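You operate a simulated robot arm through the tools that you are given. There is no shell and no other tool. Be economical: measure what you need, move in short steps, check, and stop when the job is done.

You run a simulated robot arm. Do the job below in one go: nothing can be reset, and whatever is moved stays where it is left.

Task
Oil the chain by hand until it shows dark, then shut the drip.
Fine: feeder switch off first, blue lever to HAND, green lever open, wind the red wheel; blue lever back to MOTOR.

The check looks at the end state, three seconds after you hand in, the way a careful person would. Anything else that was tipped, shoved, dropped, spilled or broken makes it a failure.

Robot
A 7-joint arm with a fingered hand on a trunk, on a base that drives. Base frame: it is fixed to the floor where the robot stands at the start and does not move with it; the origin is under the middle of the robot, x ahead of it, y to its left, z up. Readings come in mm, degrees, newtons and seconds.
Its first joint turns from -166.0 to 166.0 degrees. Places, roughly: black pendant button [700, -100, 1100]; blue knob [600, 1400, 900]; blue lever [700, 400, 700]; blue pendant button [700, -100, 1100]; brass block [700, 400, 1000]; feed channel [900, 800, 1100]; feeder clamp lever [600, 300, 1000]; feeder switch [700, 100, 700]; green lever [900, 100, 1000]; green pendant button [700, -100, 1200]; length dial [800, 100, 900]; orange pendant button [700, -100, 1000]; red wheel [700, 700, 700]; speed dial [700, 100, 600]; stop button [800, -200, 1300]; white pendant button [700, -100, 1200]. Payload 4.7 kg.
The tool frame sits at the grasp point between the pads (the TCP): z along the fingers, y along the line on which they close. The tips reach 36 mm beyond it. The gripper opens to 120 mm. The gripper's body begins 42 mm behind the TCP. The gripper is a hand of 5 fingers: y runs from the thumb to the fingers, the wrist lies at [-18, -122, -210] in the tool frame, and closing takes about 1.5 s.
Orientation is that of the tool frame in the base frame, as [roll, pitch, yaw] about the fixed x, y, z axes, in that order (R = Rz(yaw) Ry(pitch) Rx(roll)). With the fingers straight down and the wrist toward the robot, the tool's x, y and z point along [0, 1, 0], [1, 0, 0] and [0, 0, -1] of the base frame.

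Tools
- The arm moves only by the tool arm_command. Its argument "motion" is a list of rows, each an object (a shift or turn left out is 0, a gripper value left out holds the last) with "offset": the shift along the tool's x, y, z in units of 50 mm (1.0 is 50 mm), a list of three; "rot": the turn, a rotation vector about the tool's x, y, z in units of 5 degrees (1.0 is 5 degrees), a list of three. In form: [{"offset": [x, y, z], "rot": [rx, ry, rz]}, ...]. A call has 1 to 8 rows; each row shifts and turns the commanded pose from where the row before left it, along the tool's axes as they then stand. "gripper" is the finger opening in mm, from 0 to 120, set as the call begins (left out, the last holds). A call with a number of a shift or a turn outside -1 to 1 is refused whole. A row lasts 0.2 s, in which the tool goes at most 50 mm and 8.6 degrees; a call with a longer step from one row to the next is refused whole, and so is a gripper value outside its range. Where a pose cannot be reached the arm comes as near as it can. A force on the tool above 40 N (or 10 N above the force at the start of the call, whichever is more), or a blocked arm, ends the call early, and 0.2 s more pass. The fingers move at their own pace (about 45 mm/s each) and stop on an object; they squeeze with about 27 N. The grip force told is the motor's: it shows also when the fingers shut on nothing. Time passes only in rows, and 0.2 s behind the last, so rows that do not move let the fingers close. It gives the time, the measured TCP pose, the force on the tool (base axes), the opening and the grip force at its end, in the units of the frame above (readings bear some noise), with the torque about the TCP (base axes, N m) and any sound that the robot's microphone picked up, and new pictures: "views" is both (left out), scene, wrist or none.
- Cameras (640 x 400 px; columns grow to the right, rows downward): "scene" is now at [-237.2, 96.2, 1243.4]; the picture's right is [0.18, -0.98, 0.00], its down [-0.27, -0.05, -0.96] and it looks along [0.95, 0.17, -0.27] (base axes); focal length 285 px, centre (320, 200). "wrist" rides on the gripper at [73, -91, -143] in the tool frame; the picture's right is [-0.80, 0.28, -0.53], its down [-0.53, -0.73, 0.42] and it looks along [-0.27, 0.62, 0.74] (tool axes); focal length 234 px, centre (320, 200). There is no depth. A picture from a camera that has moved, and an enlarged one, comes with that camera's place and axes in the base frame and with its lens.
- roll_base(legs): drives the robot by 1 to 6 legs, each [ahead, turn to the left] in mm and degrees, along the robot's own axes; the way and the turn of a leg run together, so that a leg with both is an arc; at most 1500 mm and 180 degrees a leg. The arm and the cameras ride along, it lands a little off, and it stops where it bumps. It gives what a move gives, and a new picture of the scene camera.
- set_fingers(index, middle, ring, little, thumb_bend, thumb_turn): sets how far each is bent, from 0 (flat) to 1 (curled in); at 0.3 the hand is open as for a grip, at 0.7 the pads meet at the TCP. One left out holds its place. A second passes; each finger stops where it meets its share of the squeeze, and holds until it gets a number again. A gripper value or a shape takes the hand back. It gives what a move gives, with no picture; readings hold the bend of each and the force on index, middle, ring, little, thumb and palm. thumb_turn goes from beside the hand (0) to across from the fingers (1), as for a grip.
- hand_shape(shape): the hand has 5 fingers and takes this shape, open, in about a second: jaw (thumb against the fingers, like two jaws); tri (thumb and two fingers); tip (a fingertip pinch); poke (one finger out to press); point (the index stretched); flat (the hand flat); cup (the hand cupped); fist (a fist). The gripper value then closes the fingers along that shape, each until it touches; the sizes above hold for jaw. It gives what a move gives, with no picture.
- turn_head(pan, tilt): turns the head with the scene camera to pan (to the left, within 143 degrees either way) and tilt (down, from -29 to 69), counted from straight ahead of the robot. It gives what a move gives, and a new picture of the scene camera.
- inspect(camera, box): a new picture of the part [left, top, right, bottom] of that camera's present view, enlarged. It takes no simulated time.
- hand_in(): hands the job in; it is judged then, once.

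Work in short steps. Places have to be worked out from the pictures, the camera data and where the tool is seen: move nearer, look again, correct. Check each grasp and each placing, and mend what went wrong. You have 120 turns and 260 pictures in all, those below and enlarged ones among them. Open the gripper and draw the arm clear of the work before you hand the job in, unless the task says otherwise; then end with one line.

The tools are called after ">>>" as name(argument=value, ...) on one line, values as JSON. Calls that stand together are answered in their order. arm_command: Moves the arm, as the interface text tells. Its arguments: {"type":"object","properties":{"motion":{"type":"array","items":{"type":"object","properties":{"offset":{"type":"array","items":{"type":"number"}},"rot":{"type":"array","items":{"type":"number"}}}}},"gripper":{"type":"number"},"views":{"type":"string","enum":["both","scene","wrist","none"]}},"required":["motion"]} The other tools are called the same way: hand_shape (shape) gives the hand a shape; set_fingers (index, middle, ring, little, thumb_bend, thumb_turn) moves the fingers one by one; roll_base (legs) drives the base; turn_head (pan, tilt) turns the head that bears the scene camera; inspect (camera, box) takes an enlarged picture of a part of a camera's view; hand_in () hands the job in.

At the start:

```text
t: 0.0
position: [360.6, 486.2, 1273.4]
orientation: [180.0, 0.0, 90.0]
force: [0.3, 0.5, -0.5]
torque: [0.01, -0.02, -0.02]
finger_gap: 119.6
grasp_force: 0.0
shape: jaw
bend: [0.3, 0.3, 0.3, 0.3, 0.3, 0.98]
finger forces: [0.1, 0.0, 0.1, 0.0, 0.0, 0.1]
robot x, y, heading: [-3.4, -1.3, -0.0]
head pan, tilt: [10.4, 15.7]
```

scene: 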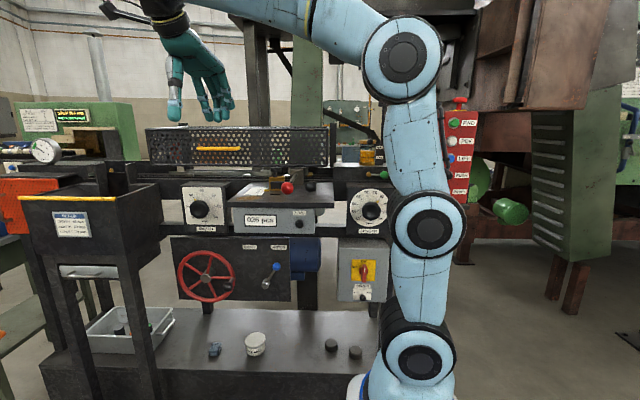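
wrist: 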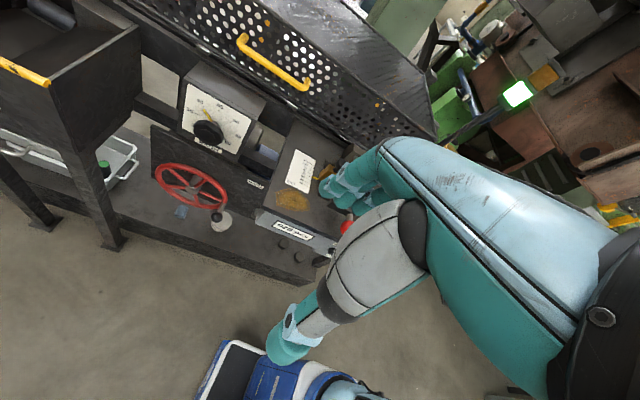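

The machine is ahead: red wheel, blue lever, and yellow switch plate low at the front. I enlarge the controls first.

>>> inspect(camera="scene", box=[160, 220, 400, 370])

>>> inspect(camera="scene", box=[140, 110, 400, 240])

>>> turn_head(pan=-10, tilt=10)

```text
2.67 times, centred on (280, 295) of scene
camera zoom: at [-237.2, 96.2, 1243.4], right [0.18, -0.98, 0.0], down [-0.27, -0.05, -0.96], along [0.95, 0.17, -0.27], focal length 761 px, centre (427, -53)
```

zoom: 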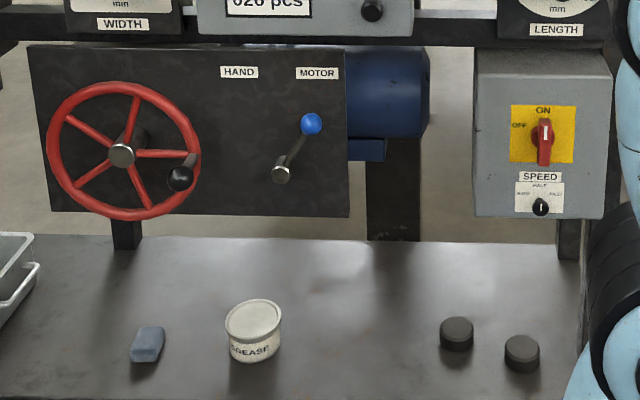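

```text
2.46 times, centred on (270, 175) of scene
camera zoom: at [-237.2, 96.2, 1243.4], right [0.18, -0.98, 0.0], down [-0.27, -0.05, -0.96], along [0.95, 0.17, -0.27], focal length 702 px, centre (443, 262)
```

zoom: 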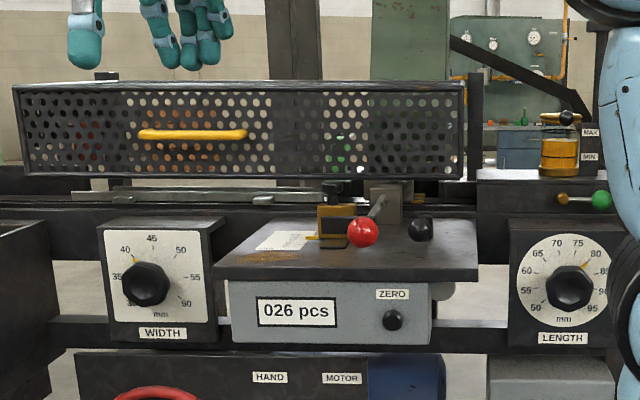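

```text
t: 0.8
position: [361.7, 486.2, 1274.2]
orientation: [179.9, 0.0, 90.0]
force: [-0.3, -0.1, 0.8]
torque: [0.03, 0.02, -0.02]
finger_gap: 119.4
grasp_force: 0.0
shape: jaw
bend: [0.3, 0.3, 0.3, 0.3, 0.3, 0.98]
finger forces: [0.0, 0.0, 0.1, 0.1, 0.1, 0.1]
robot x, y, heading: [1.8, -0.1, 0.1]
head pan, tilt: [-10.0, 10.0]
camera scene: at [-237.5, 63.4, 1252.6], right [-0.17, -0.98, 0.0], down [-0.17, 0.03, -0.98], along [0.97, -0.17, -0.17], focal length 285 px, centre (320, 200)
```

scene: 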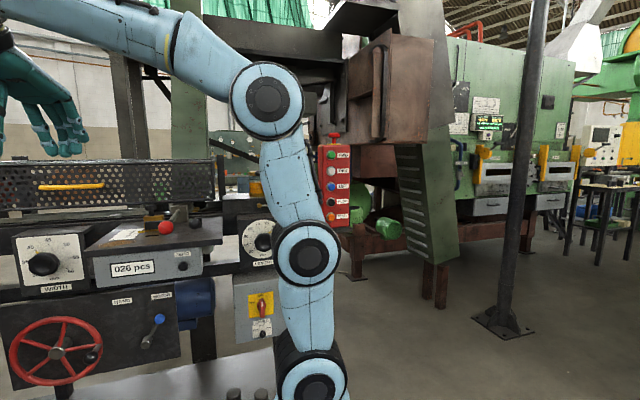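

Current view hides the oiler behind the arm; I go back and look closely at oiler, green lever and the chain run.

>>> turn_head(pan=15, tilt=20)

>>> inspect(camera="scene", box=[300, 100, 428, 180])

>>> inspect(camera="scene", box=[170, 100, 330, 200])

```text
t: 1.7
position: [361.0, 487.1, 1273.5]
orientation: [179.9, 0.0, 90.0]
force: [-0.3, 0.4, 0.0]
torque: [0.0, -0.02, -0.01]
finger_gap: 119.7
grasp_force: 0.0
shape: jaw
bend: [0.3, 0.3, 0.3, 0.3, 0.3, 0.98]
finger forces: [0.0, 0.0, 0.0, 0.0, 0.0, 0.0]
robot x, y, heading: [-1.7, 1.5, 0.0]
head pan, tilt: [15.0, 20.0]
camera scene: at [-239.1, 103.5, 1236.4], right [0.26, -0.97, 0.0], down [-0.33, -0.09, -0.94], along [0.91, 0.24, -0.34], focal length 285 px, centre (320, 200)
```

scene: 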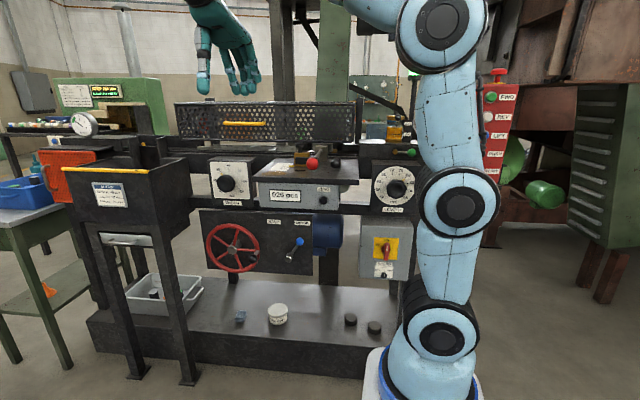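

```text
5.00 times, centred on (364, 140) of scene
camera zoom: at [-239.1, 103.5, 1236.4], right [0.26, -0.97, 0.0], down [-0.33, -0.09, -0.94], along [0.91, 0.24, -0.34], focal length 1427 px, centre (100, 500)
```

zoom: 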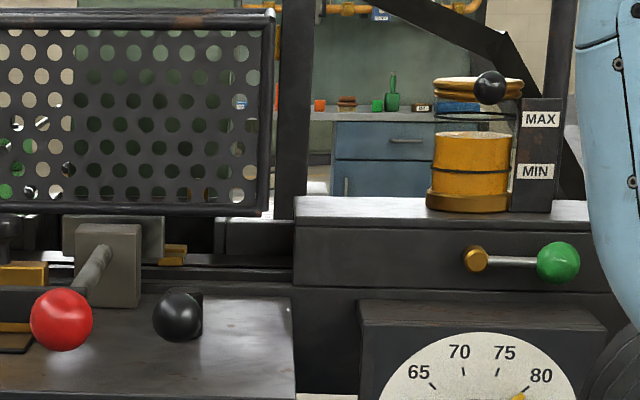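

```text
4.00 times, centred on (250, 150) of scene
camera zoom: at [-239.1, 103.5, 1236.4], right [0.26, -0.97, 0.0], down [-0.33, -0.09, -0.94], along [0.91, 0.24, -0.34], focal length 1142 px, centre (600, 400)
```

zoom: 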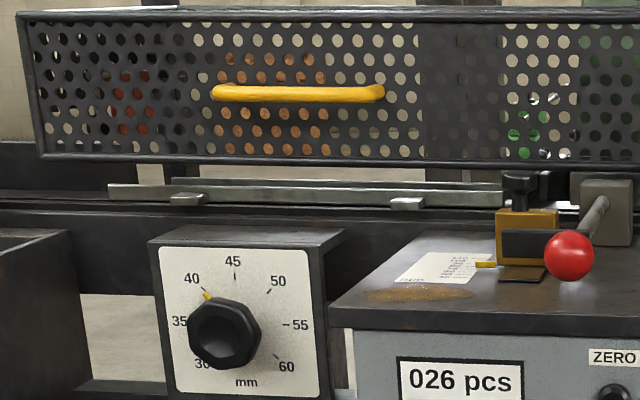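

The drip lever (green) sits below the oil glass; the switch is at about [700,100,700]. I bring the arm right toward the switch, staying clear of the machine.

>>> arm_command(motion=[{"offset": [-0.8, 0.1, 0.2]}, {"offset": [-0.8, 0.1, 0.2]}, {"offset": [-0.8, 0.1, 0.2]}, {"offset": [-0.8, 0.1, 0.2]}, {"offset": [-0.8, 0.1, 0.2]}, {"offset": [-0.8, 0.1, 0.2]}], views="none")

>>> arm_command(motion=[{"rot": [-0.99, -0.99, -0.99]}, {"rot": [-0.99, -0.99, -0.99]}, {"rot": [-0.99, -0.99, -0.99]}, {"rot": [-0.99, -0.99, -0.99]}, {"rot": [-0.99, -0.99, -0.99]}, {"rot": [-0.99, -0.99, -0.99]}, {"rot": [-0.99, -0.99, -0.99]}], views="scene")

```text
t: 3.1
position: [390.8, 247.2, 1214.7]
orientation: [-180.0, 0.2, 90.0]
force: [0.0, 0.2, -0.8]
torque: [-0.12, -0.01, -0.02]
finger_gap: 119.7
grasp_force: 0.1
shape: jaw
bend: [0.3, 0.3, 0.3, 0.3, 0.3, 0.98]
finger forces: [0.0, 0.1, 0.0, 0.1, 0.0, 0.0]
robot x, y, heading: [-0.5, -1.3, 0.1]
head pan, tilt: [15.0, 20.0]
```

```text
t: 4.7
position: [390.1, 246.4, 1214.3]
orientation: [153.4, 41.9, 116.7]
force: [0.1, 0.7, -0.1]
torque: [0.01, -0.01, -0.01]
finger_gap: 119.8
grasp_force: 0.0
shape: jaw
bend: [0.3, 0.3, 0.3, 0.3, 0.3, 0.98]
finger forces: [0.1, 0.0, 0.1, 0.0, 0.0, 0.0]
robot x, y, heading: [2.6, 0.4, 0.2]
head pan, tilt: [15.0, 20.0]
camera scene: at [-239.2, 103.5, 1236.3], right [0.26, -0.97, 0.0], down [-0.33, -0.09, -0.94], along [0.91, 0.24, -0.34], focal length 285 px, centre (320, 200)
```

scene: 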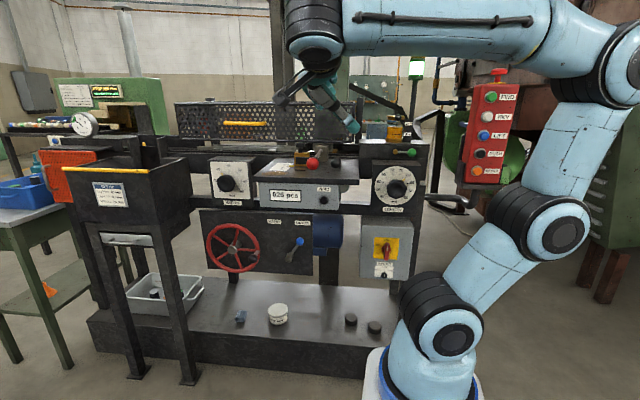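

Rotation works with no trouble. I finish turning the hand forward.

>>> arm_command(motion=[{"rot": [-0.99, -0.99, -0.99]}, {"rot": [-0.99, -0.99, -0.99]}, {"rot": [-0.99, -0.99, -0.99]}, {"rot": [-0.99, -0.99, -0.99]}, {"rot": [-0.99, -0.99, -0.99]}, {"rot": [-0.99, -0.99, -0.99]}, {"rot": [-0.99, -0.99, -0.99]}], views="both")

```text
t: 6.3
position: [390.5, 246.3, 1215.1]
orientation: [-97.8, 89.9, -97.7]
force: [-0.1, 0.4, -0.3]
torque: [-0.04, 0.0, -0.01]
finger_gap: 119.8
grasp_force: 0.1
shape: jaw
bend: [0.3, 0.3, 0.3, 0.3, 0.3, 0.98]
finger forces: [0.0, 0.0, 0.0, 0.0, 0.0, 0.0]
robot x, y, heading: [-0.3, -0.5, -0.3]
head pan, tilt: [15.0, 20.0]
camera scene: at [-239.2, 103.5, 1236.3], right [0.26, -0.97, 0.0], down [-0.33, -0.09, -0.94], along [0.91, 0.24, -0.34], focal length 285 px, centre (320, 200)
camera wrist: at [246.3, 155.6, 1142.4], right [-0.53, 0.28, 0.8], down [0.42, -0.73, 0.53], along [0.74, 0.62, 0.27], focal length 234 px, centre (320, 200)
```

scene: 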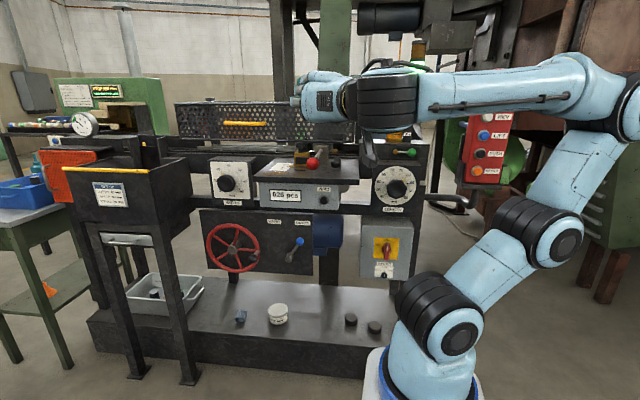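
wrist: 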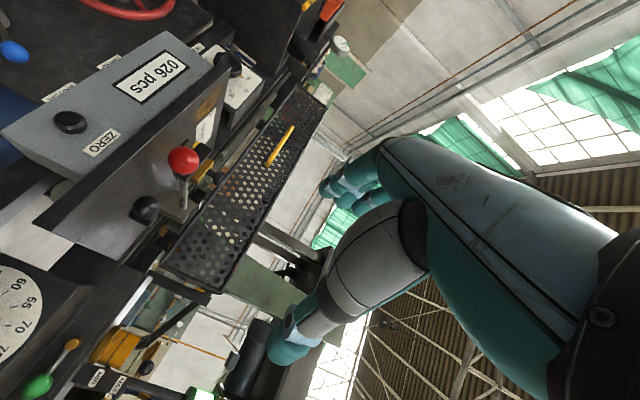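

Blue knob triangulates to about (699, 436, 708). I lower the hand in front of the switch, staying back at x≈400.

>>> arm_command(motion=[{"offset": [0.85, -0.2, 0]}, {"offset": [0.85, -0.2, 0]}, {"offset": [0.85, -0.2, 0]}, {"offset": [0.85, -0.2, 0]}, {"offset": [0.85, -0.2, 0]}, {"offset": [0.85, -0.2, 0]}, {"offset": [0.85, -0.2, 0]}], views="both")

```text
t: 7.8
position: [388.5, 184.5, 950.1]
orientation: [124.3, 89.0, 124.3]
force: [-0.4, 0.4, -0.6]
torque: [-0.01, -0.02, 0.02]
finger_gap: 119.8
grasp_force: 0.0
shape: jaw
bend: [0.3, 0.3, 0.3, 0.3, 0.3, 0.97]
finger forces: [0.0, 0.0, 0.0, 0.0, 0.1, 0.1]
robot x, y, heading: [3.6, -5.0, -0.0]
head pan, tilt: [15.0, 20.0]
stopped in row 7: the force on the tool passed its limit at 101 N (the readings are from after the stop); the commanded pose is now the measured one
camera scene: at [-239.0, 103.4, 1236.4], right [0.26, -0.97, 0.0], down [-0.33, -0.09, -0.94], along [0.91, 0.24, -0.34], focal length 285 px, centre (320, 200)
camera wrist: at [244.6, 95.4, 879.5], right [-0.52, 0.27, 0.81], down [0.43, -0.74, 0.52], along [0.74, 0.62, 0.27], focal length 234 px, centre (320, 200)
```

scene: 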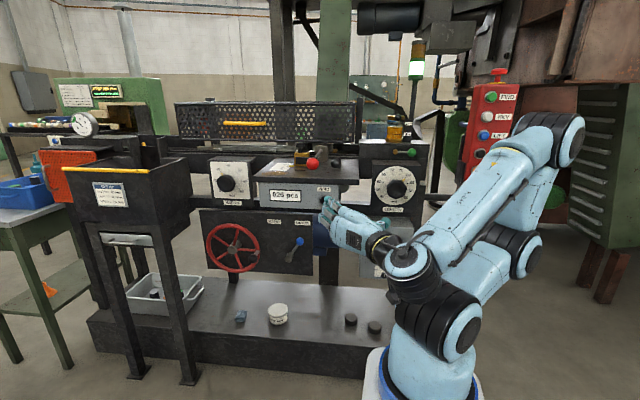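
wrist: 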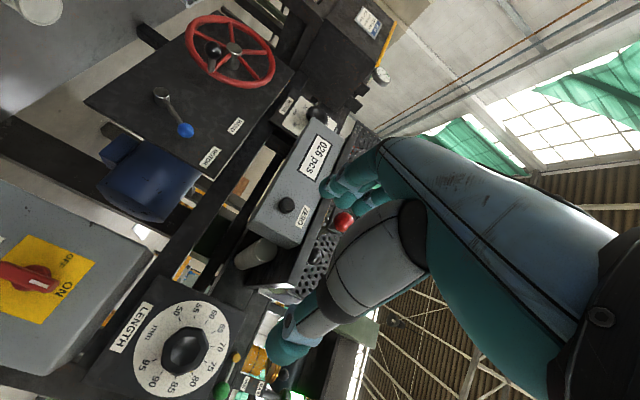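

The elbow folded against the trunk at this short reach, so I'll back the base up a bit. I check behind first.

>>> turn_head(pan=140, tilt=40)

>>> turn_head(pan=-140, tilt=40)

```text
t: 9.9
position: [387.8, 186.8, 951.1]
orientation: [124.3, 89.0, 124.4]
force: [0.0, 0.3, 0.4]
torque: [-0.08, 0.13, -0.1]
finger_gap: 119.8
grasp_force: 0.1
shape: jaw
bend: [0.3, 0.3, 0.3, 0.3, 0.3, 0.97]
finger forces: [0.1, 0.0, 0.1, 0.1, 0.1, 0.0]
robot x, y, heading: [1.9, 0.8, 0.1]
head pan, tilt: [140.0, 40.0]
camera scene: at [-394.2, 134.0, 1205.0], right [0.64, 0.77, 0.0], down [0.49, -0.41, -0.77], along [-0.59, 0.49, -0.64], focal length 285 px, centre (320, 200)
```

scene: 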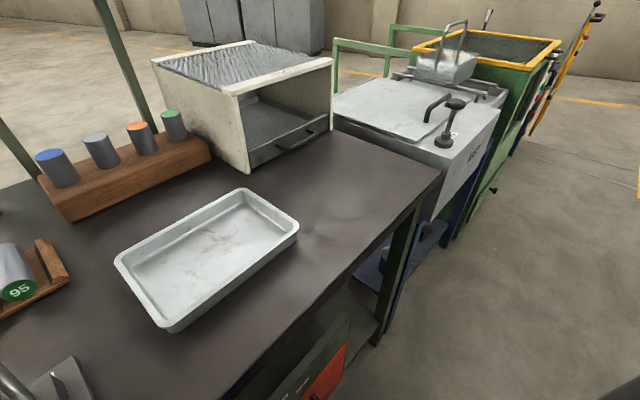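

```text
t: 13.8
position: [388.4, 185.2, 951.8]
orientation: [127.2, 89.1, 127.2]
force: [-1.7, 0.4, 0.5]
torque: [0.02, 0.13, -0.15]
finger_gap: 119.8
grasp_force: 0.0
shape: jaw
bend: [0.3, 0.3, 0.3, 0.3, 0.3, 0.97]
finger forces: [0.0, 0.1, 0.0, 0.0, 0.0, 0.0]
robot x, y, heading: [0.8, -1.2, 0.0]
head pan, tilt: [-140.0, 40.0]
camera scene: at [-394.2, 24.7, 1205.0], right [-0.64, 0.77, 0.0], down [0.49, 0.41, -0.77], along [-0.59, -0.49, -0.64], focal length 285 px, centre (320, 200)
```

scene: 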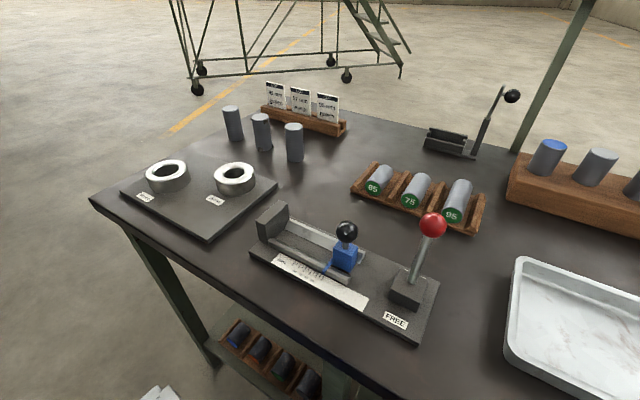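

A bench stands close behind, so no backing up. Instead I go forward to x≈540 before going down; the length dial face at y≈100 lies well further in.

>>> turn_head(pan=15, tilt=25)

>>> arm_command(motion=[{"offset": [-0.8, 0, 0.3]}, {"offset": [0, 0, 0.9]}, {"offset": [0, -0.3, 0.9]}, {"offset": [0, -0.5, 0.8]}, {"offset": [0, -0.6, 0]}], views="both")

```text
t: 16.1
position: [389.9, 185.5, 950.7]
orientation: [121.0, 89.1, 121.2]
force: [-0.3, 0.7, -0.3]
torque: [0.03, 0.07, -0.19]
finger_gap: 119.3
grasp_force: 0.1
shape: jaw
bend: [0.3, 0.3, 0.3, 0.3, 0.3, 0.97]
finger forces: [0.0, 0.0, 0.1, 0.1, 0.1, 0.0]
robot x, y, heading: [1.1, -1.7, 0.0]
head pan, tilt: [15.0, 25.0]
camera scene: at [-240.1, 103.1, 1228.3], right [0.26, -0.97, 0.0], down [-0.41, -0.11, -0.91], along [0.88, 0.23, -0.42], focal length 285 px, centre (320, 200)
```

scene: 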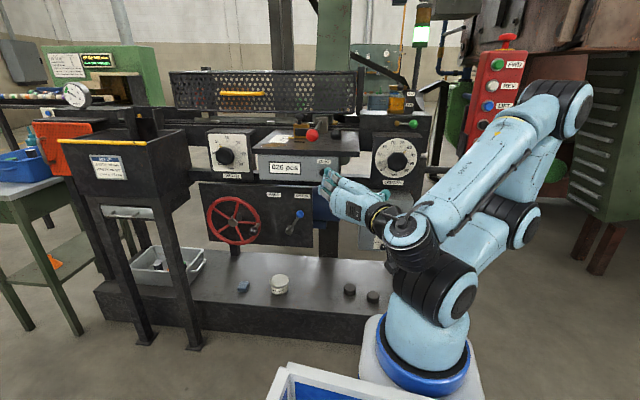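

```text
t: 17.6
position: [428.1, 235.7, 992.1]
orientation: [129.2, 89.0, 148.8]
force: [-0.3, 0.3, -0.4]
torque: [0.0, -0.02, -0.02]
finger_gap: 120.0
grasp_force: 0.0
shape: jaw
bend: [0.3, 0.3, 0.3, 0.3, 0.3, 0.98]
finger forces: [0.0, 0.1, 0.1, 0.0, 0.0, 0.0]
out of reach, approached as far as the arm can: row 4, 5
robot x, y, heading: [2.9, 0.6, -0.0]
head pan, tilt: [15.0, 25.0]
stopped in row 5: the arm was blocked; the commanded pose is now the measured one
camera scene: at [-240.3, 103.2, 1228.2], right [0.26, -0.97, 0.0], down [-0.41, -0.11, -0.91], along [0.88, 0.23, -0.42], focal length 285 px, centre (320, 200)
camera wrist: at [321.8, 102.7, 920.6], right [-0.58, 0.08, 0.81], down [0.65, -0.55, 0.52], along [0.49, 0.83, 0.27], focal length 234 px, centre (320, 200)
```

scene: 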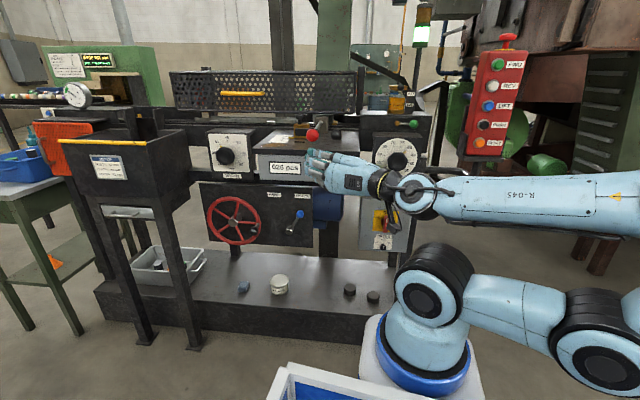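
wrist: 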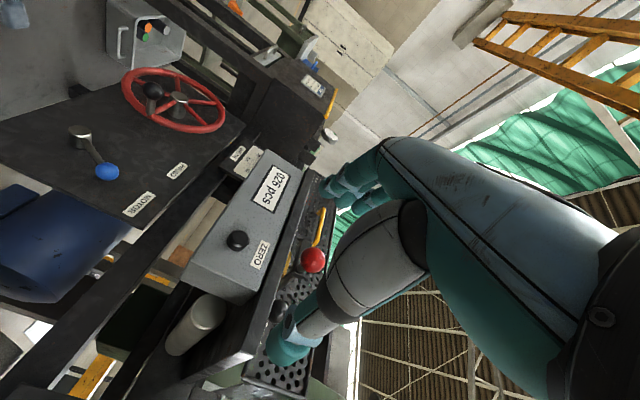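

The elbow ended up low and to the right, a bad posture with the thumb sideways. I lift and return to the natural hand orientation (wrist behind, pointing 45° down-forward).

>>> arm_command(motion=[{"offset": [-0.9, 0, -0.2]}, {"offset": [-0.9, 0, -0.2], "rot": [0.98, 0, 0]}, {"offset": [-0.9, 0, 0], "rot": [0.98, 0, 0]}, {"offset": [-0.9, 0, 0], "rot": [0.98, 0, 0]}, {"offset": [-0.9, 0, 0], "rot": [0.98, 0, 0]}, {"offset": [-0.5, 0, 0]}], views="none")

>>> arm_command(motion=[{"rot": [0.414, 0.414, 0.999]}, {"rot": [0.414, 0.414, 0.999]}, {"rot": [0.414, 0.414, 0.999]}, {"rot": [0.414, 0.414, 0.999]}, {"rot": [0.414, 0.414, 0.999]}, {"rot": [0.414, 0.414, 0.999]}, {"rot": [0.414, 0.414, 0.999]}, {"rot": [0.414, 0.414, 0.999]}], views="none")

>>> arm_command(motion=[{"rot": [0.414, 0.414, 0.999]}, {"rot": [0.414, 0.414, 0.999]}, {"rot": [0.414, 0.414, 0.999]}, {"rot": [0.414, 0.414, 0.999]}, {"rot": [0.414, 0.414, 0.999]}, {"rot": [0.414, 0.414, 0.999]}, {"rot": [0.414, 0.414, 0.999]}, {"rot": [0.414, 0.414, 0.999]}], views="both")

```text
t: 18.9
position: [413.4, 227.0, 1242.0]
orientation: [156.6, 89.1, 156.7]
force: [-0.2, -0.6, 0.5]
torque: [-0.02, 0.01, -0.01]
finger_gap: 120.1
grasp_force: 0.0
shape: jaw
bend: [0.3, 0.3, 0.3, 0.3, 0.3, 0.98]
finger forces: [0.0, 0.0, 0.0, 0.1, 0.0, 0.1]
robot x, y, heading: [2.6, 0.2, 0.2]
head pan, tilt: [15.0, 25.0]
```

```text
t: 20.8
position: [412.6, 226.3, 1242.7]
orientation: [122.3, 46.1, 104.7]
force: [0.4, -1.5, -0.4]
torque: [0.01, -0.02, 0.02]
finger_gap: 120.2
grasp_force: 0.1
shape: jaw
bend: [0.3, 0.3, 0.3, 0.3, 0.3, 0.98]
finger forces: [0.0, 0.0, 0.0, 0.0, 0.1, 0.0]
robot x, y, heading: [1.2, -2.5, 0.3]
head pan, tilt: [15.0, 25.0]
```

```text
t: 22.6
position: [413.4, 226.0, 1242.3]
orientation: [133.8, 4.4, 92.0]
force: [0.4, 0.3, -0.9]
torque: [0.0, 0.0, -0.05]
finger_gap: 119.9
grasp_force: 0.0
shape: jaw
bend: [0.3, 0.3, 0.3, 0.3, 0.3, 0.98]
finger forces: [0.1, 0.1, 0.1, 0.1, 0.0, 0.0]
robot x, y, heading: [1.0, -1.3, -0.1]
head pan, tilt: [15.0, 25.0]
camera scene: at [-240.1, 103.2, 1228.3], right [0.26, -0.97, 0.0], down [-0.41, -0.11, -0.91], along [0.88, 0.23, -0.42], focal length 285 px, centre (320, 200)
camera wrist: at [242.8, 296.2, 1271.0], right [-0.16, -0.76, 0.63], down [-0.18, -0.6, -0.78], along [0.97, -0.24, -0.04], focal length 234 px, centre (320, 200)
```

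scene: 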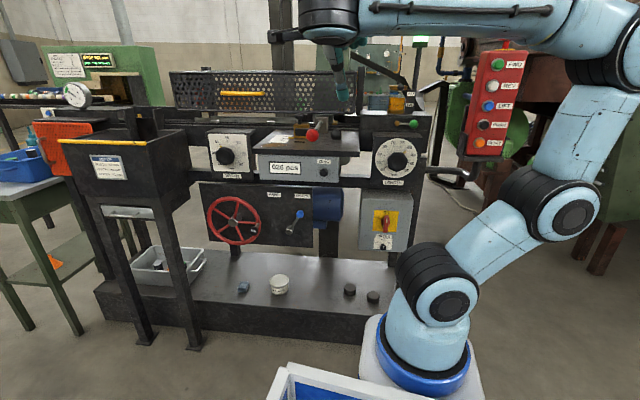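
wrist: 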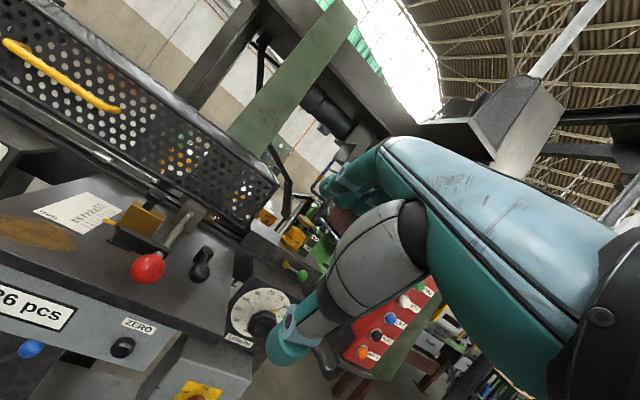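

Good natural orientation again. I set the poke shape and move forward-down toward the switch area.

>>> hand_shape(shape="poke")

>>> arm_command(motion=[{"rot": [0.414, 0.414, 0.999]}, {"offset": [-0.286, -0.263, 0.749]}, {"offset": [-0.286, -0.263, 0.749]}, {"offset": [-0.286, -0.263, 0.749]}, {"offset": [-0.286, -0.263, 0.749]}, {"offset": [-0.286, -0.263, 0.749]}, {"offset": [-0.286, -0.263, 0.749]}, {"offset": [-0.286, -0.263, 0.749]}], views="both")

```text
t: 23.4
position: [413.3, 226.2, 1242.1]
orientation: [133.8, 4.5, 92.2]
force: [0.7, -0.4, -0.4]
torque: [0.03, 0.0, -0.01]
finger_gap: 0.0
grasp_force: 0.0
shape: poke
bend: [0.7, 0.7, 0.99, 0.99, 1.0, 1.0]
finger forces: [0.0, 0.1, 0.0, 0.1, 0.0, 0.0]
robot x, y, heading: [-3.2, -1.8, -0.1]
head pan, tilt: [15.0, 25.0]
```

```text
t: 25.2
position: [529.4, 129.2, 988.6]
orientation: [135.7, -0.6, 90.0]
force: [0.0, 0.3, -0.2]
torque: [-0.03, 0.0, 0.01]
finger_gap: 0.1
grasp_force: 0.1
shape: poke
bend: [0.7, 0.7, 0.99, 0.99, 1.0, 1.0]
finger forces: [0.1, 0.0, 0.0, 0.1, 0.0, 0.0]
robot x, y, heading: [4.5, 0.7, 0.1]
head pan, tilt: [15.0, 25.0]
camera scene: at [-240.0, 103.1, 1228.3], right [0.26, -0.97, 0.0], down [-0.41, -0.11, -0.91], along [0.88, 0.23, -0.42], focal length 285 px, centre (320, 200)
camera wrist: at [363.5, 201.3, 1030.2], right [-0.16, -0.81, 0.56], down [-0.23, -0.52, -0.82], along [0.96, -0.26, -0.1], focal length 234 px, centre (320, 200)
```

scene: 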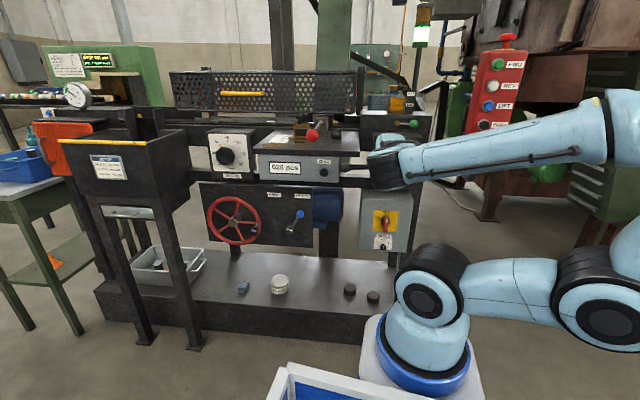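
wrist: 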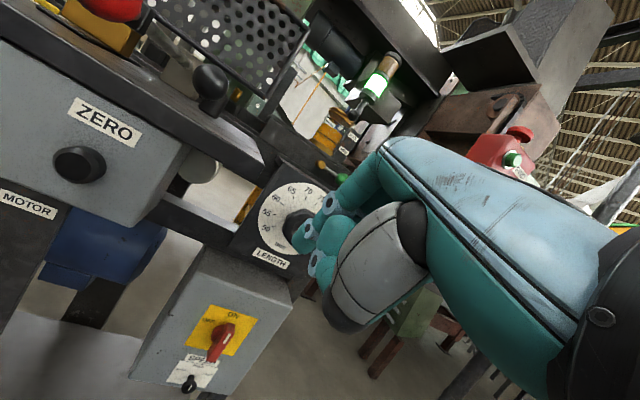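

I enlarge the hand and the switch to see where the poking fingers point.

>>> inspect(camera="wrist", box=[160, 160, 448, 340])

>>> inspect(camera="wrist", box=[120, 280, 312, 400])

>>> inspect(camera="scene", box=[330, 180, 442, 250])

```text
2.22 times, centred on (304, 250) of wrist
camera zoom: at [363.5, 201.3, 1030.2], right [-0.16, -0.81, 0.56], down [-0.23, -0.52, -0.82], along [0.96, -0.26, -0.1], focal length 520 px, centre (356, 89)
```

zoom: 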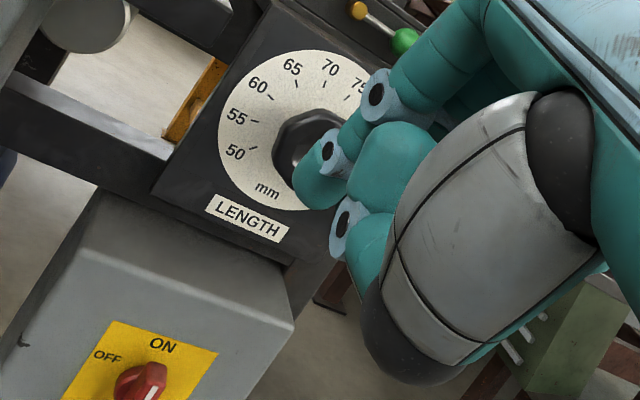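

```text
3.33 times, centred on (216, 340) of wrist
camera zoom: at [363.5, 201.3, 1030.2], right [-0.16, -0.81, 0.56], down [-0.23, -0.52, -0.82], along [0.96, -0.26, -0.1], focal length 781 px, centre (667, -267)
```

zoom: 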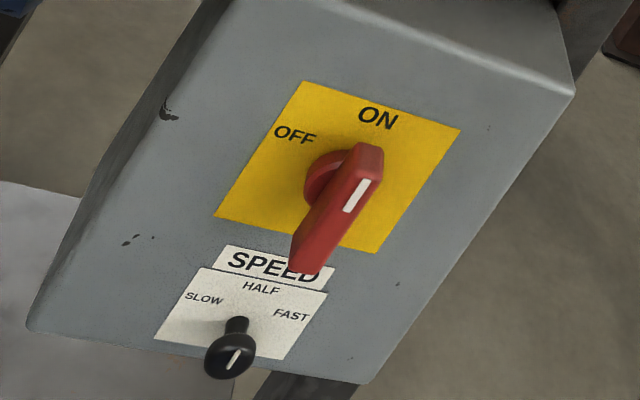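

```text
5.71 times, centred on (386, 215) of scene
camera zoom: at [-240.0, 103.1, 1228.3], right [0.26, -0.97, 0.0], down [-0.41, -0.11, -0.91], along [0.88, 0.23, -0.42], focal length 1631 px, centre (-57, 114)
```

zoom: 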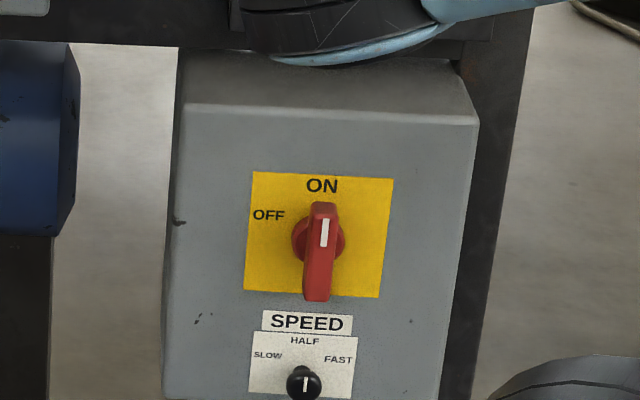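

The switch bar's front lies near (715, 104), z from 669 to 738; OFF is to the upper left, and the speed knob is just below. I fold the middle finger and approach, looking again.

>>> set_fingers(index=0.6, middle=1, ring=1, little=1)

>>> arm_command(motion=[{"offset": [-0.3, -0.6, 0.6]}, {"offset": [-0.3, -0.6, 0.6]}, {"offset": [-0.3, -0.6, 0.6]}, {"offset": [0, -0.6, 0.6]}], views="both")

>>> inspect(camera="wrist", box=[160, 160, 448, 340])

```text
t: 26.2
position: [530.3, 127.3, 989.3]
orientation: [135.9, -0.6, 90.1]
force: [0.9, 0.0, 0.5]
torque: [0.01, 0.04, -0.01]
finger_gap: 48.0
grasp_force: 0.1
shape: fingers
bend: [0.6, 1.0, 1.0, 1.0, 1.0, 1.0]
finger forces: [0.0, 0.0, 0.0, 0.1, 0.0, 0.0]
robot x, y, heading: [-0.8, 1.3, -0.1]
head pan, tilt: [15.0, 25.0]
```

```text
t: 27.4
position: [538.1, 101.3, 856.7]
orientation: [133.5, -4.1, 89.9]
force: [0.6, 0.2, 0.1]
torque: [-0.03, -0.01, 0.03]
finger_gap: 48.1
grasp_force: 0.0
shape: fingers
bend: [0.6, 1.0, 1.0, 1.0, 1.0, 1.0]
finger forces: [0.0, 0.1, 0.0, 0.0, 0.0, 0.1]
out of reach, approached as far as the arm can: row 4
robot x, y, heading: [-0.5, 2.4, -0.2]
head pan, tilt: [15.0, 25.0]
stopped in row 4: the arm was blocked; the commanded pose is now the measured one
camera scene: at [-240.1, 103.2, 1228.3], right [0.26, -0.97, 0.0], down [-0.41, -0.11, -0.91], along [0.88, 0.23, -0.42], focal length 285 px, centre (320, 200)
camera wrist: at [371.5, 172.8, 894.6], right [-0.19, -0.84, 0.5], down [-0.2, -0.47, -0.86], along [0.96, -0.26, -0.08], focal length 234 px, centre (320, 200)
```

scene: 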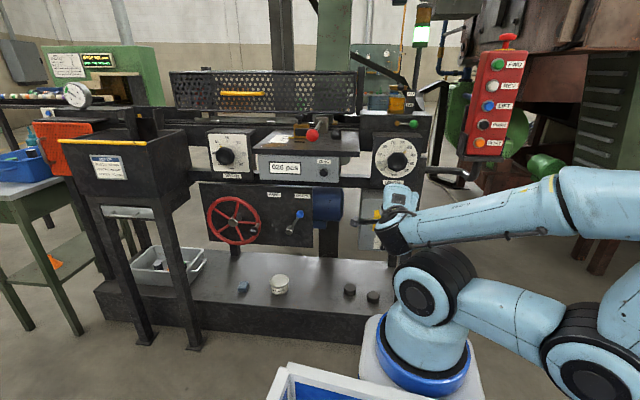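
wrist: 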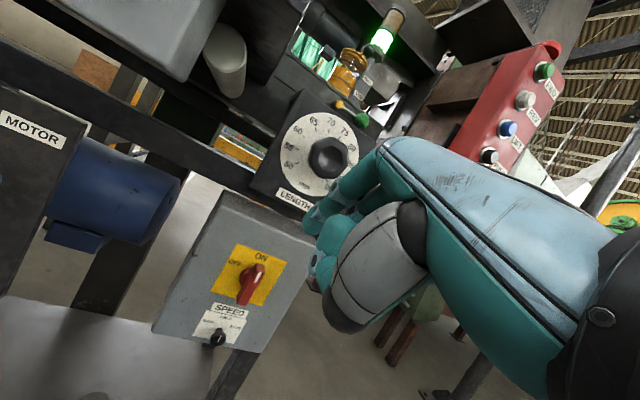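

```text
2.22 times, centred on (304, 250) of wrist
camera zoom: at [371.5, 172.8, 894.6], right [-0.19, -0.84, 0.5], down [-0.2, -0.47, -0.86], along [0.96, -0.26, -0.08], focal length 520 px, centre (356, 89)
```

zoom: 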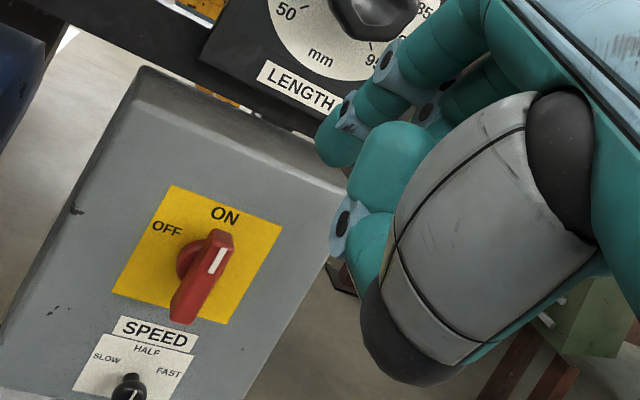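

The arm is too folded this close in. I'll shift the base sideways; first I look down around the base for clearances.

>>> turn_head(pan=0, tilt=69)

>>> turn_head(pan=-80, tilt=55)

>>> turn_head(pan=80, tilt=55)

>>> turn_head(pan=143, tilt=69)

```text
t: 28.6
position: [538.5, 102.0, 856.1]
orientation: [133.6, -4.2, 90.0]
force: [-0.6, -0.9, -0.1]
torque: [0.0, 0.05, 0.02]
finger_gap: 48.1
grasp_force: 0.1
shape: fingers
bend: [0.6, 1.0, 1.0, 1.0, 1.0, 1.0]
finger forces: [0.0, 0.0, 0.1, 0.0, 0.0, 0.0]
robot x, y, heading: [0.9, -1.2, -0.1]
head pan, tilt: [0.0, 68.8]
camera scene: at [-273.1, 79.3, 1168.9], right [0.0, -1.0, 0.0], down [-0.93, 0.0, -0.36], along [0.36, 0.0, -0.93], focal length 285 px, centre (320, 200)
```

scene: 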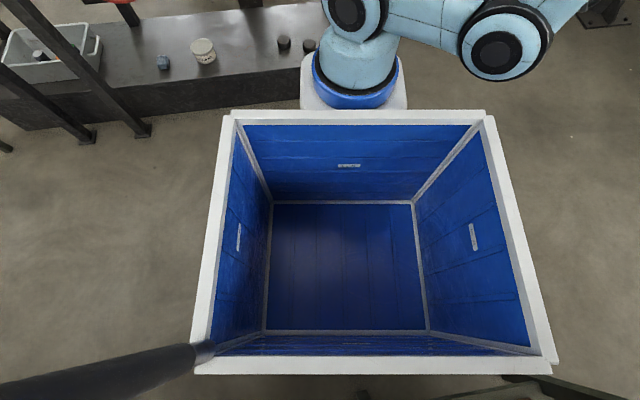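

```text
t: 30.1
position: [538.9, 101.4, 855.4]
orientation: [133.4, -4.1, 90.0]
force: [-0.1, 0.2, -0.3]
torque: [0.0, -0.02, -0.05]
finger_gap: 48.1
grasp_force: 0.1
shape: fingers
bend: [0.6, 1.0, 1.0, 1.0, 1.0, 1.0]
finger forces: [0.0, 0.0, 0.1, 0.1, 0.1, 0.0]
robot x, y, heading: [-3.9, -0.2, -0.2]
head pan, tilt: [-80.0, 55.0]
camera scene: at [-316.5, 8.3, 1184.3], right [-0.98, -0.17, 0.0], down [-0.14, 0.81, -0.57], along [0.1, -0.56, -0.82], focal length 285 px, centre (320, 200)
```

scene: 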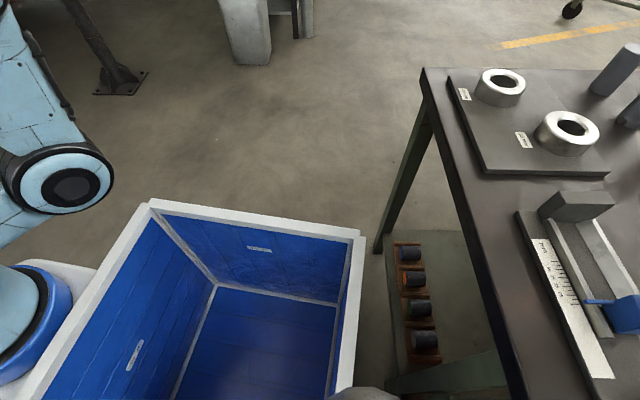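

```text
t: 32.5
position: [537.1, 102.3, 855.1]
orientation: [133.4, -4.2, 90.1]
force: [-0.5, 0.0, 0.0]
torque: [-0.01, 0.0, 0.0]
finger_gap: 48.2
grasp_force: 0.0
shape: fingers
bend: [0.6, 1.0, 1.0, 1.0, 1.0, 1.0]
finger forces: [0.1, 0.0, 0.0, 0.0, 0.0, 0.0]
robot x, y, heading: [-0.7, -1.2, 0.0]
head pan, tilt: [80.0, 55.0]
camera scene: at [-316.5, 150.3, 1184.3], right [0.98, -0.17, 0.0], down [-0.14, -0.81, -0.57], along [0.1, 0.56, -0.82], focal length 285 px, centre (320, 200)
```

scene: 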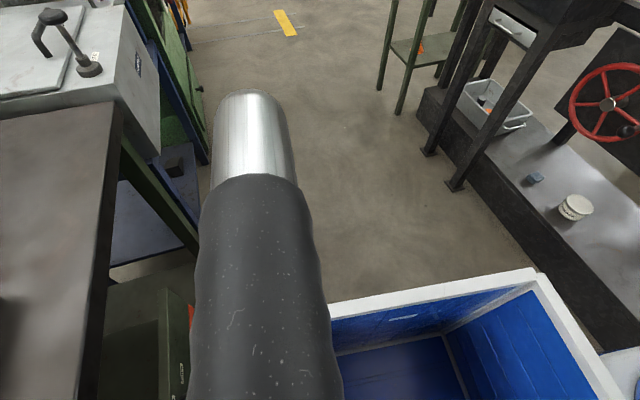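

```text
t: 33.9
position: [537.8, 102.7, 855.6]
orientation: [133.5, -4.1, 89.9]
force: [0.4, -0.6, 0.1]
torque: [-0.02, 0.03, 0.03]
finger_gap: 48.4
grasp_force: 0.0
shape: fingers
bend: [0.6, 1.0, 1.0, 1.0, 1.0, 1.0]
finger forces: [0.0, 0.0, 0.0, 0.1, 0.0, 0.0]
robot x, y, heading: [-2.3, 0.6, -0.4]
head pan, tilt: [143.0, 68.8]
camera scene: at [-373.7, 113.0, 1168.8], right [0.6, 0.8, 0.0], down [0.74, -0.56, -0.36], along [-0.29, 0.22, -0.93], focal length 285 px, centre (320, 200)
```

scene: 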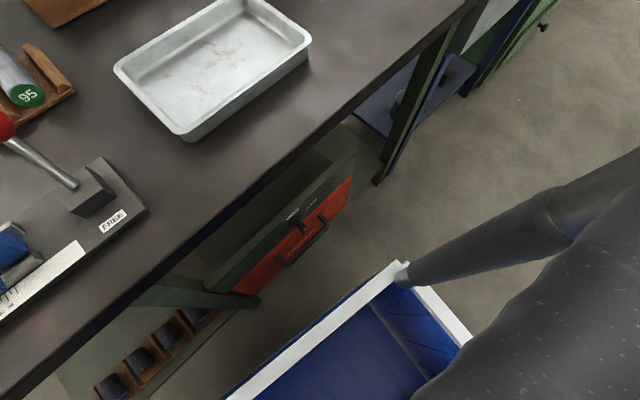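

The block was simply the arm fully folded (wrist too near the shoulder); the base itself has space. I move forward, fix the slight tilt, and look from the wrist.

>>> turn_head(pan=5, tilt=30)

>>> arm_command(motion=[{"offset": [0, 0.7, 0.6]}, {"offset": [0, 0.6, 0.6], "rot": [0.3, -0.58, -0.58]}, {"offset": [0, -0.3, 0.9]}, {"offset": [0, 0, 0]}], views="both")

```text
t: 36.1
position: [539.1, 102.1, 856.2]
orientation: [133.5, -4.2, 90.0]
force: [0.1, 0.6, 0.0]
torque: [0.01, 0.0, 0.02]
finger_gap: 48.3
grasp_force: 0.2
shape: fingers
bend: [0.6, 1.0, 1.0, 1.0, 1.0, 1.0]
finger forces: [0.0, 0.0, 0.0, 0.0, 0.0, 0.0]
robot x, y, heading: [1.3, 0.6, 0.1]
head pan, tilt: [5.0, 30.0]
camera scene: at [-239.0, 87.2, 1220.3], right [0.09, -1.0, 0.0], down [-0.5, -0.04, -0.87], along [0.86, 0.08, -0.5], focal length 285 px, centre (320, 200)
```

scene: 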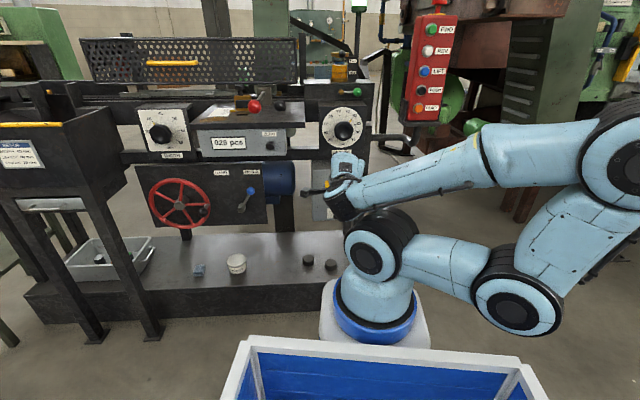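

```text
t: 37.1
position: [648.5, 100.7, 816.2]
orientation: [135.1, 0.1, 89.9]
force: [0.4, -0.4, -0.7]
torque: [0.03, -0.02, 0.0]
finger_gap: 48.3
grasp_force: 0.1
shape: fingers
bend: [0.6, 1.0, 1.0, 1.0, 1.0, 1.0]
finger forces: [0.0, 0.1, 0.0, 0.1, 0.0, 0.0]
robot x, y, heading: [2.5, 3.2, -0.0]
head pan, tilt: [5.0, 30.0]
camera scene: at [-239.0, 87.3, 1220.3], right [0.09, -1.0, 0.0], down [-0.5, -0.04, -0.87], along [0.86, 0.08, -0.5], focal length 285 px, centre (320, 200)
camera wrist: at [481.7, 174.9, 855.4], right [-0.17, -0.8, 0.57], down [-0.22, -0.53, -0.82], along [0.96, -0.27, -0.08], focal length 234 px, centre (320, 200)
```

scene: 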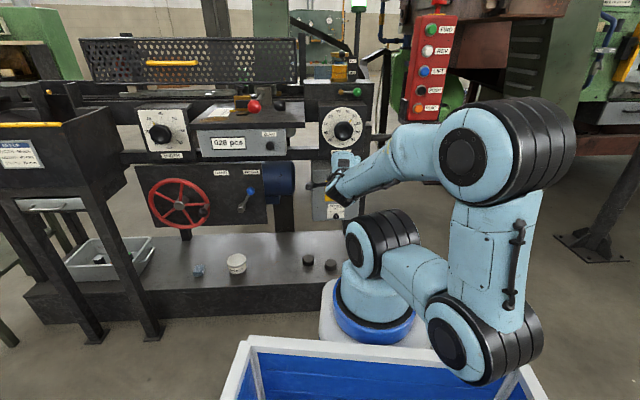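
wrist: 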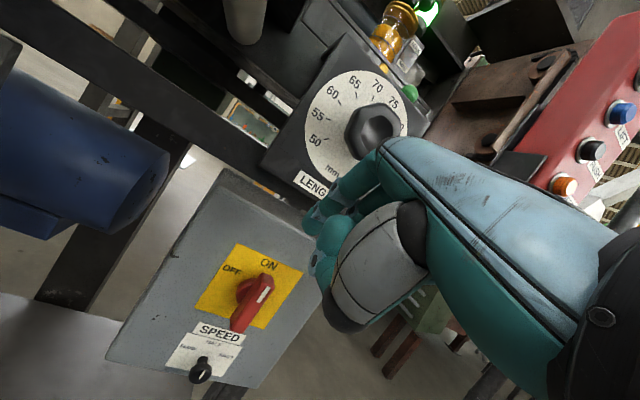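

Now within reach. Bar runs from (715,108,738) top to (715,102,664) bottom; fingertip about 47 mm ahead of TCP. I go down to the right of the bar's top, still in front of it.

>>> arm_command(motion=[{"offset": [-0.23, -0.566, 0.566]}, {"offset": [-0.23, -0.566, 0.566]}, {"offset": [0, 0, 0]}], views="wrist")

>>> inspect(camera="wrist", box=[200, 160, 392, 280])

>>> inspect(camera="scene", box=[280, 150, 392, 220])

```text
t: 37.9
position: [649.0, 78.9, 740.8]
orientation: [134.8, -0.2, 90.1]
force: [0.0, -0.7, 0.7]
torque: [0.03, 0.0, 0.0]
finger_gap: 48.0
grasp_force: 0.0
shape: fingers
bend: [0.6, 1.0, 1.0, 1.0, 1.0, 1.0]
finger forces: [0.1, 0.0, 0.0, 0.0, 0.0, 0.1]
robot x, y, heading: [0.1, 1.9, 0.3]
head pan, tilt: [5.0, 30.0]
camera wrist: at [482.4, 151.9, 777.8], right [-0.18, -0.81, 0.57], down [-0.21, -0.53, -0.82], along [0.96, -0.27, -0.08], focal length 234 px, centre (320, 200)
```

wrist: 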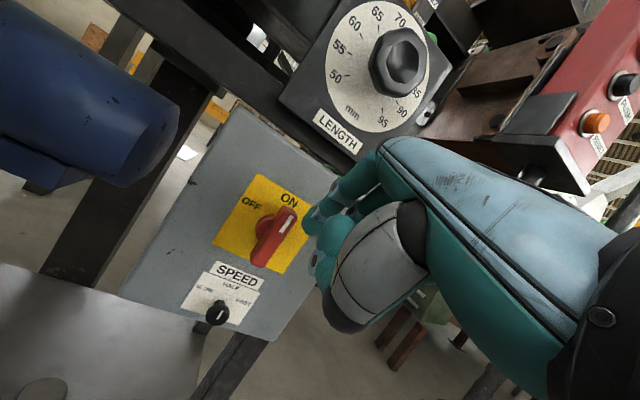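

```text
3.33 times, centred on (296, 220) of wrist
camera zoom: at [482.4, 151.9, 777.8], right [-0.18, -0.81, 0.57], down [-0.21, -0.53, -0.82], along [0.96, -0.27, -0.08], focal length 781 px, centre (400, 133)
```

zoom: 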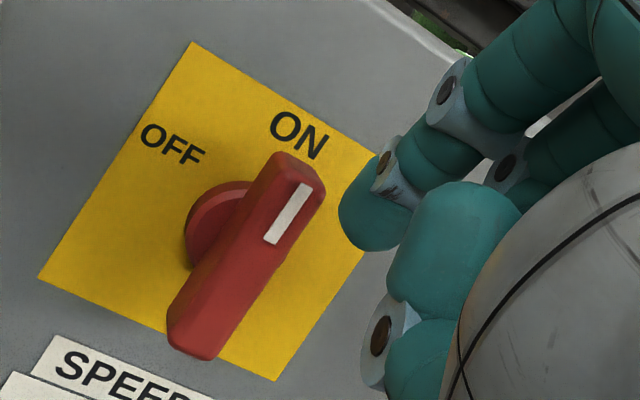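

```text
5.71 times, centred on (336, 185) of scene
camera zoom: at [-239.0, 87.2, 1220.3], right [0.09, -1.0, 0.0], down [-0.5, -0.04, -0.87], along [0.86, 0.08, -0.5], focal length 1631 px, centre (229, 286)
```

zoom: 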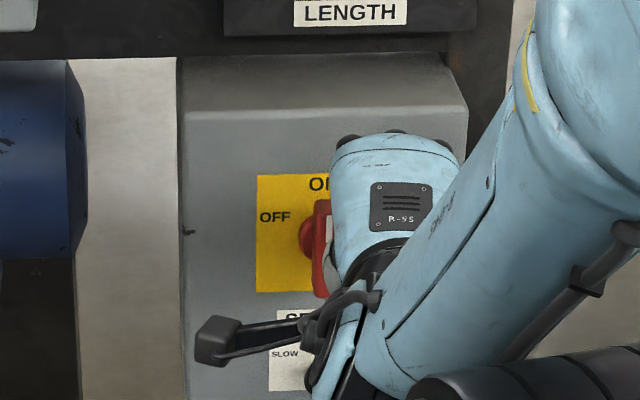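

The finger is just right of the bar. I shift slightly further right and advance 36 mm beside the bar.

>>> arm_command(motion=[{"offset": [-0.2, 0.1, 0.1]}, {"offset": [0, 0.2, 0.2]}, {"offset": [0, 0.2, 0.2]}, {"offset": [0, 0, 0]}], views="none")

>>> inspect(camera="wrist", box=[200, 160, 392, 280])

```text
t: 38.9
position: [683.1, 68.2, 738.8]
orientation: [135.2, 0.0, 89.9]
force: [-0.4, 0.1, -0.5]
torque: [0.03, -0.02, 0.01]
finger_gap: 47.7
grasp_force: 0.0
shape: fingers
bend: [0.6, 1.0, 1.0, 1.0, 1.0, 1.0]
finger forces: [0.1, 0.0, 0.0, 0.1, 0.1, 0.0]
robot x, y, heading: [-0.7, -3.0, 0.1]
head pan, tilt: [5.0, 30.0]
```

```text
3.33 times, centred on (296, 220) of wrist
camera zoom: at [516.7, 141.3, 776.4], right [-0.17, -0.8, 0.57], down [-0.22, -0.53, -0.82], along [0.96, -0.27, -0.08], focal length 781 px, centre (400, 133)
```

zoom: 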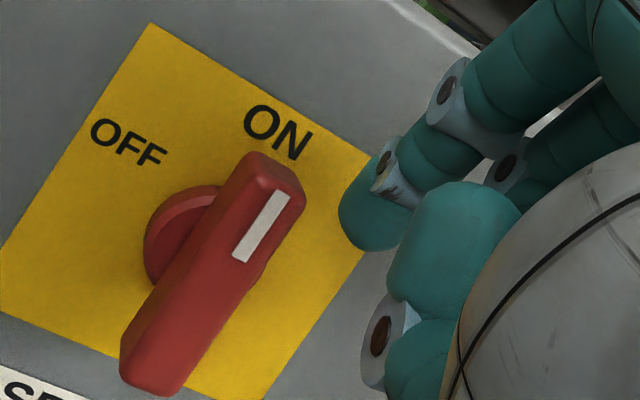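

Finger beside the bar's upper right. I push it left along an arc toward OFF.

>>> arm_command(motion=[{"offset": [0.24, 0, 0]}, {"offset": [0.18, 0.04, -0.04]}, {"offset": [0.18, 0.04, -0.04]}, {"offset": [0.18, 0, 0]}, {"offset": [0, 0, 0]}], views="none")

>>> inspect(camera="wrist", box=[200, 160, 392, 280])

```text
t: 40.1
position: [681.3, 107.6, 743.0]
orientation: [135.0, 0.0, 89.9]
force: [-0.4, -0.6, 0.2]
torque: [-0.03, 0.01, 0.0]
finger_gap: 48.0
grasp_force: 0.3
shape: fingers
bend: [0.6, 1.0, 1.0, 1.0, 1.0, 1.0]
finger forces: [0.4, 0.1, 0.0, 0.1, 0.0, 0.0]
robot x, y, heading: [1.0, -2.0, 0.3]
head pan, tilt: [5.0, 30.0]
```

```text
3.33 times, centred on (296, 220) of wrist
camera zoom: at [516.9, 181.3, 781.6], right [-0.17, -0.8, 0.57], down [-0.22, -0.53, -0.82], along [0.96, -0.27, -0.08], focal length 781 px, centre (400, 133)
```

zoom: 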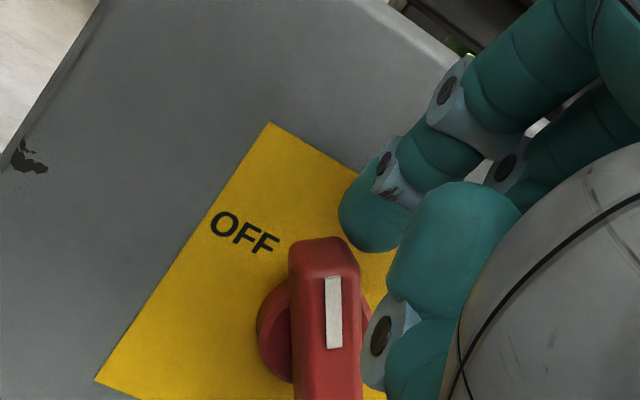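

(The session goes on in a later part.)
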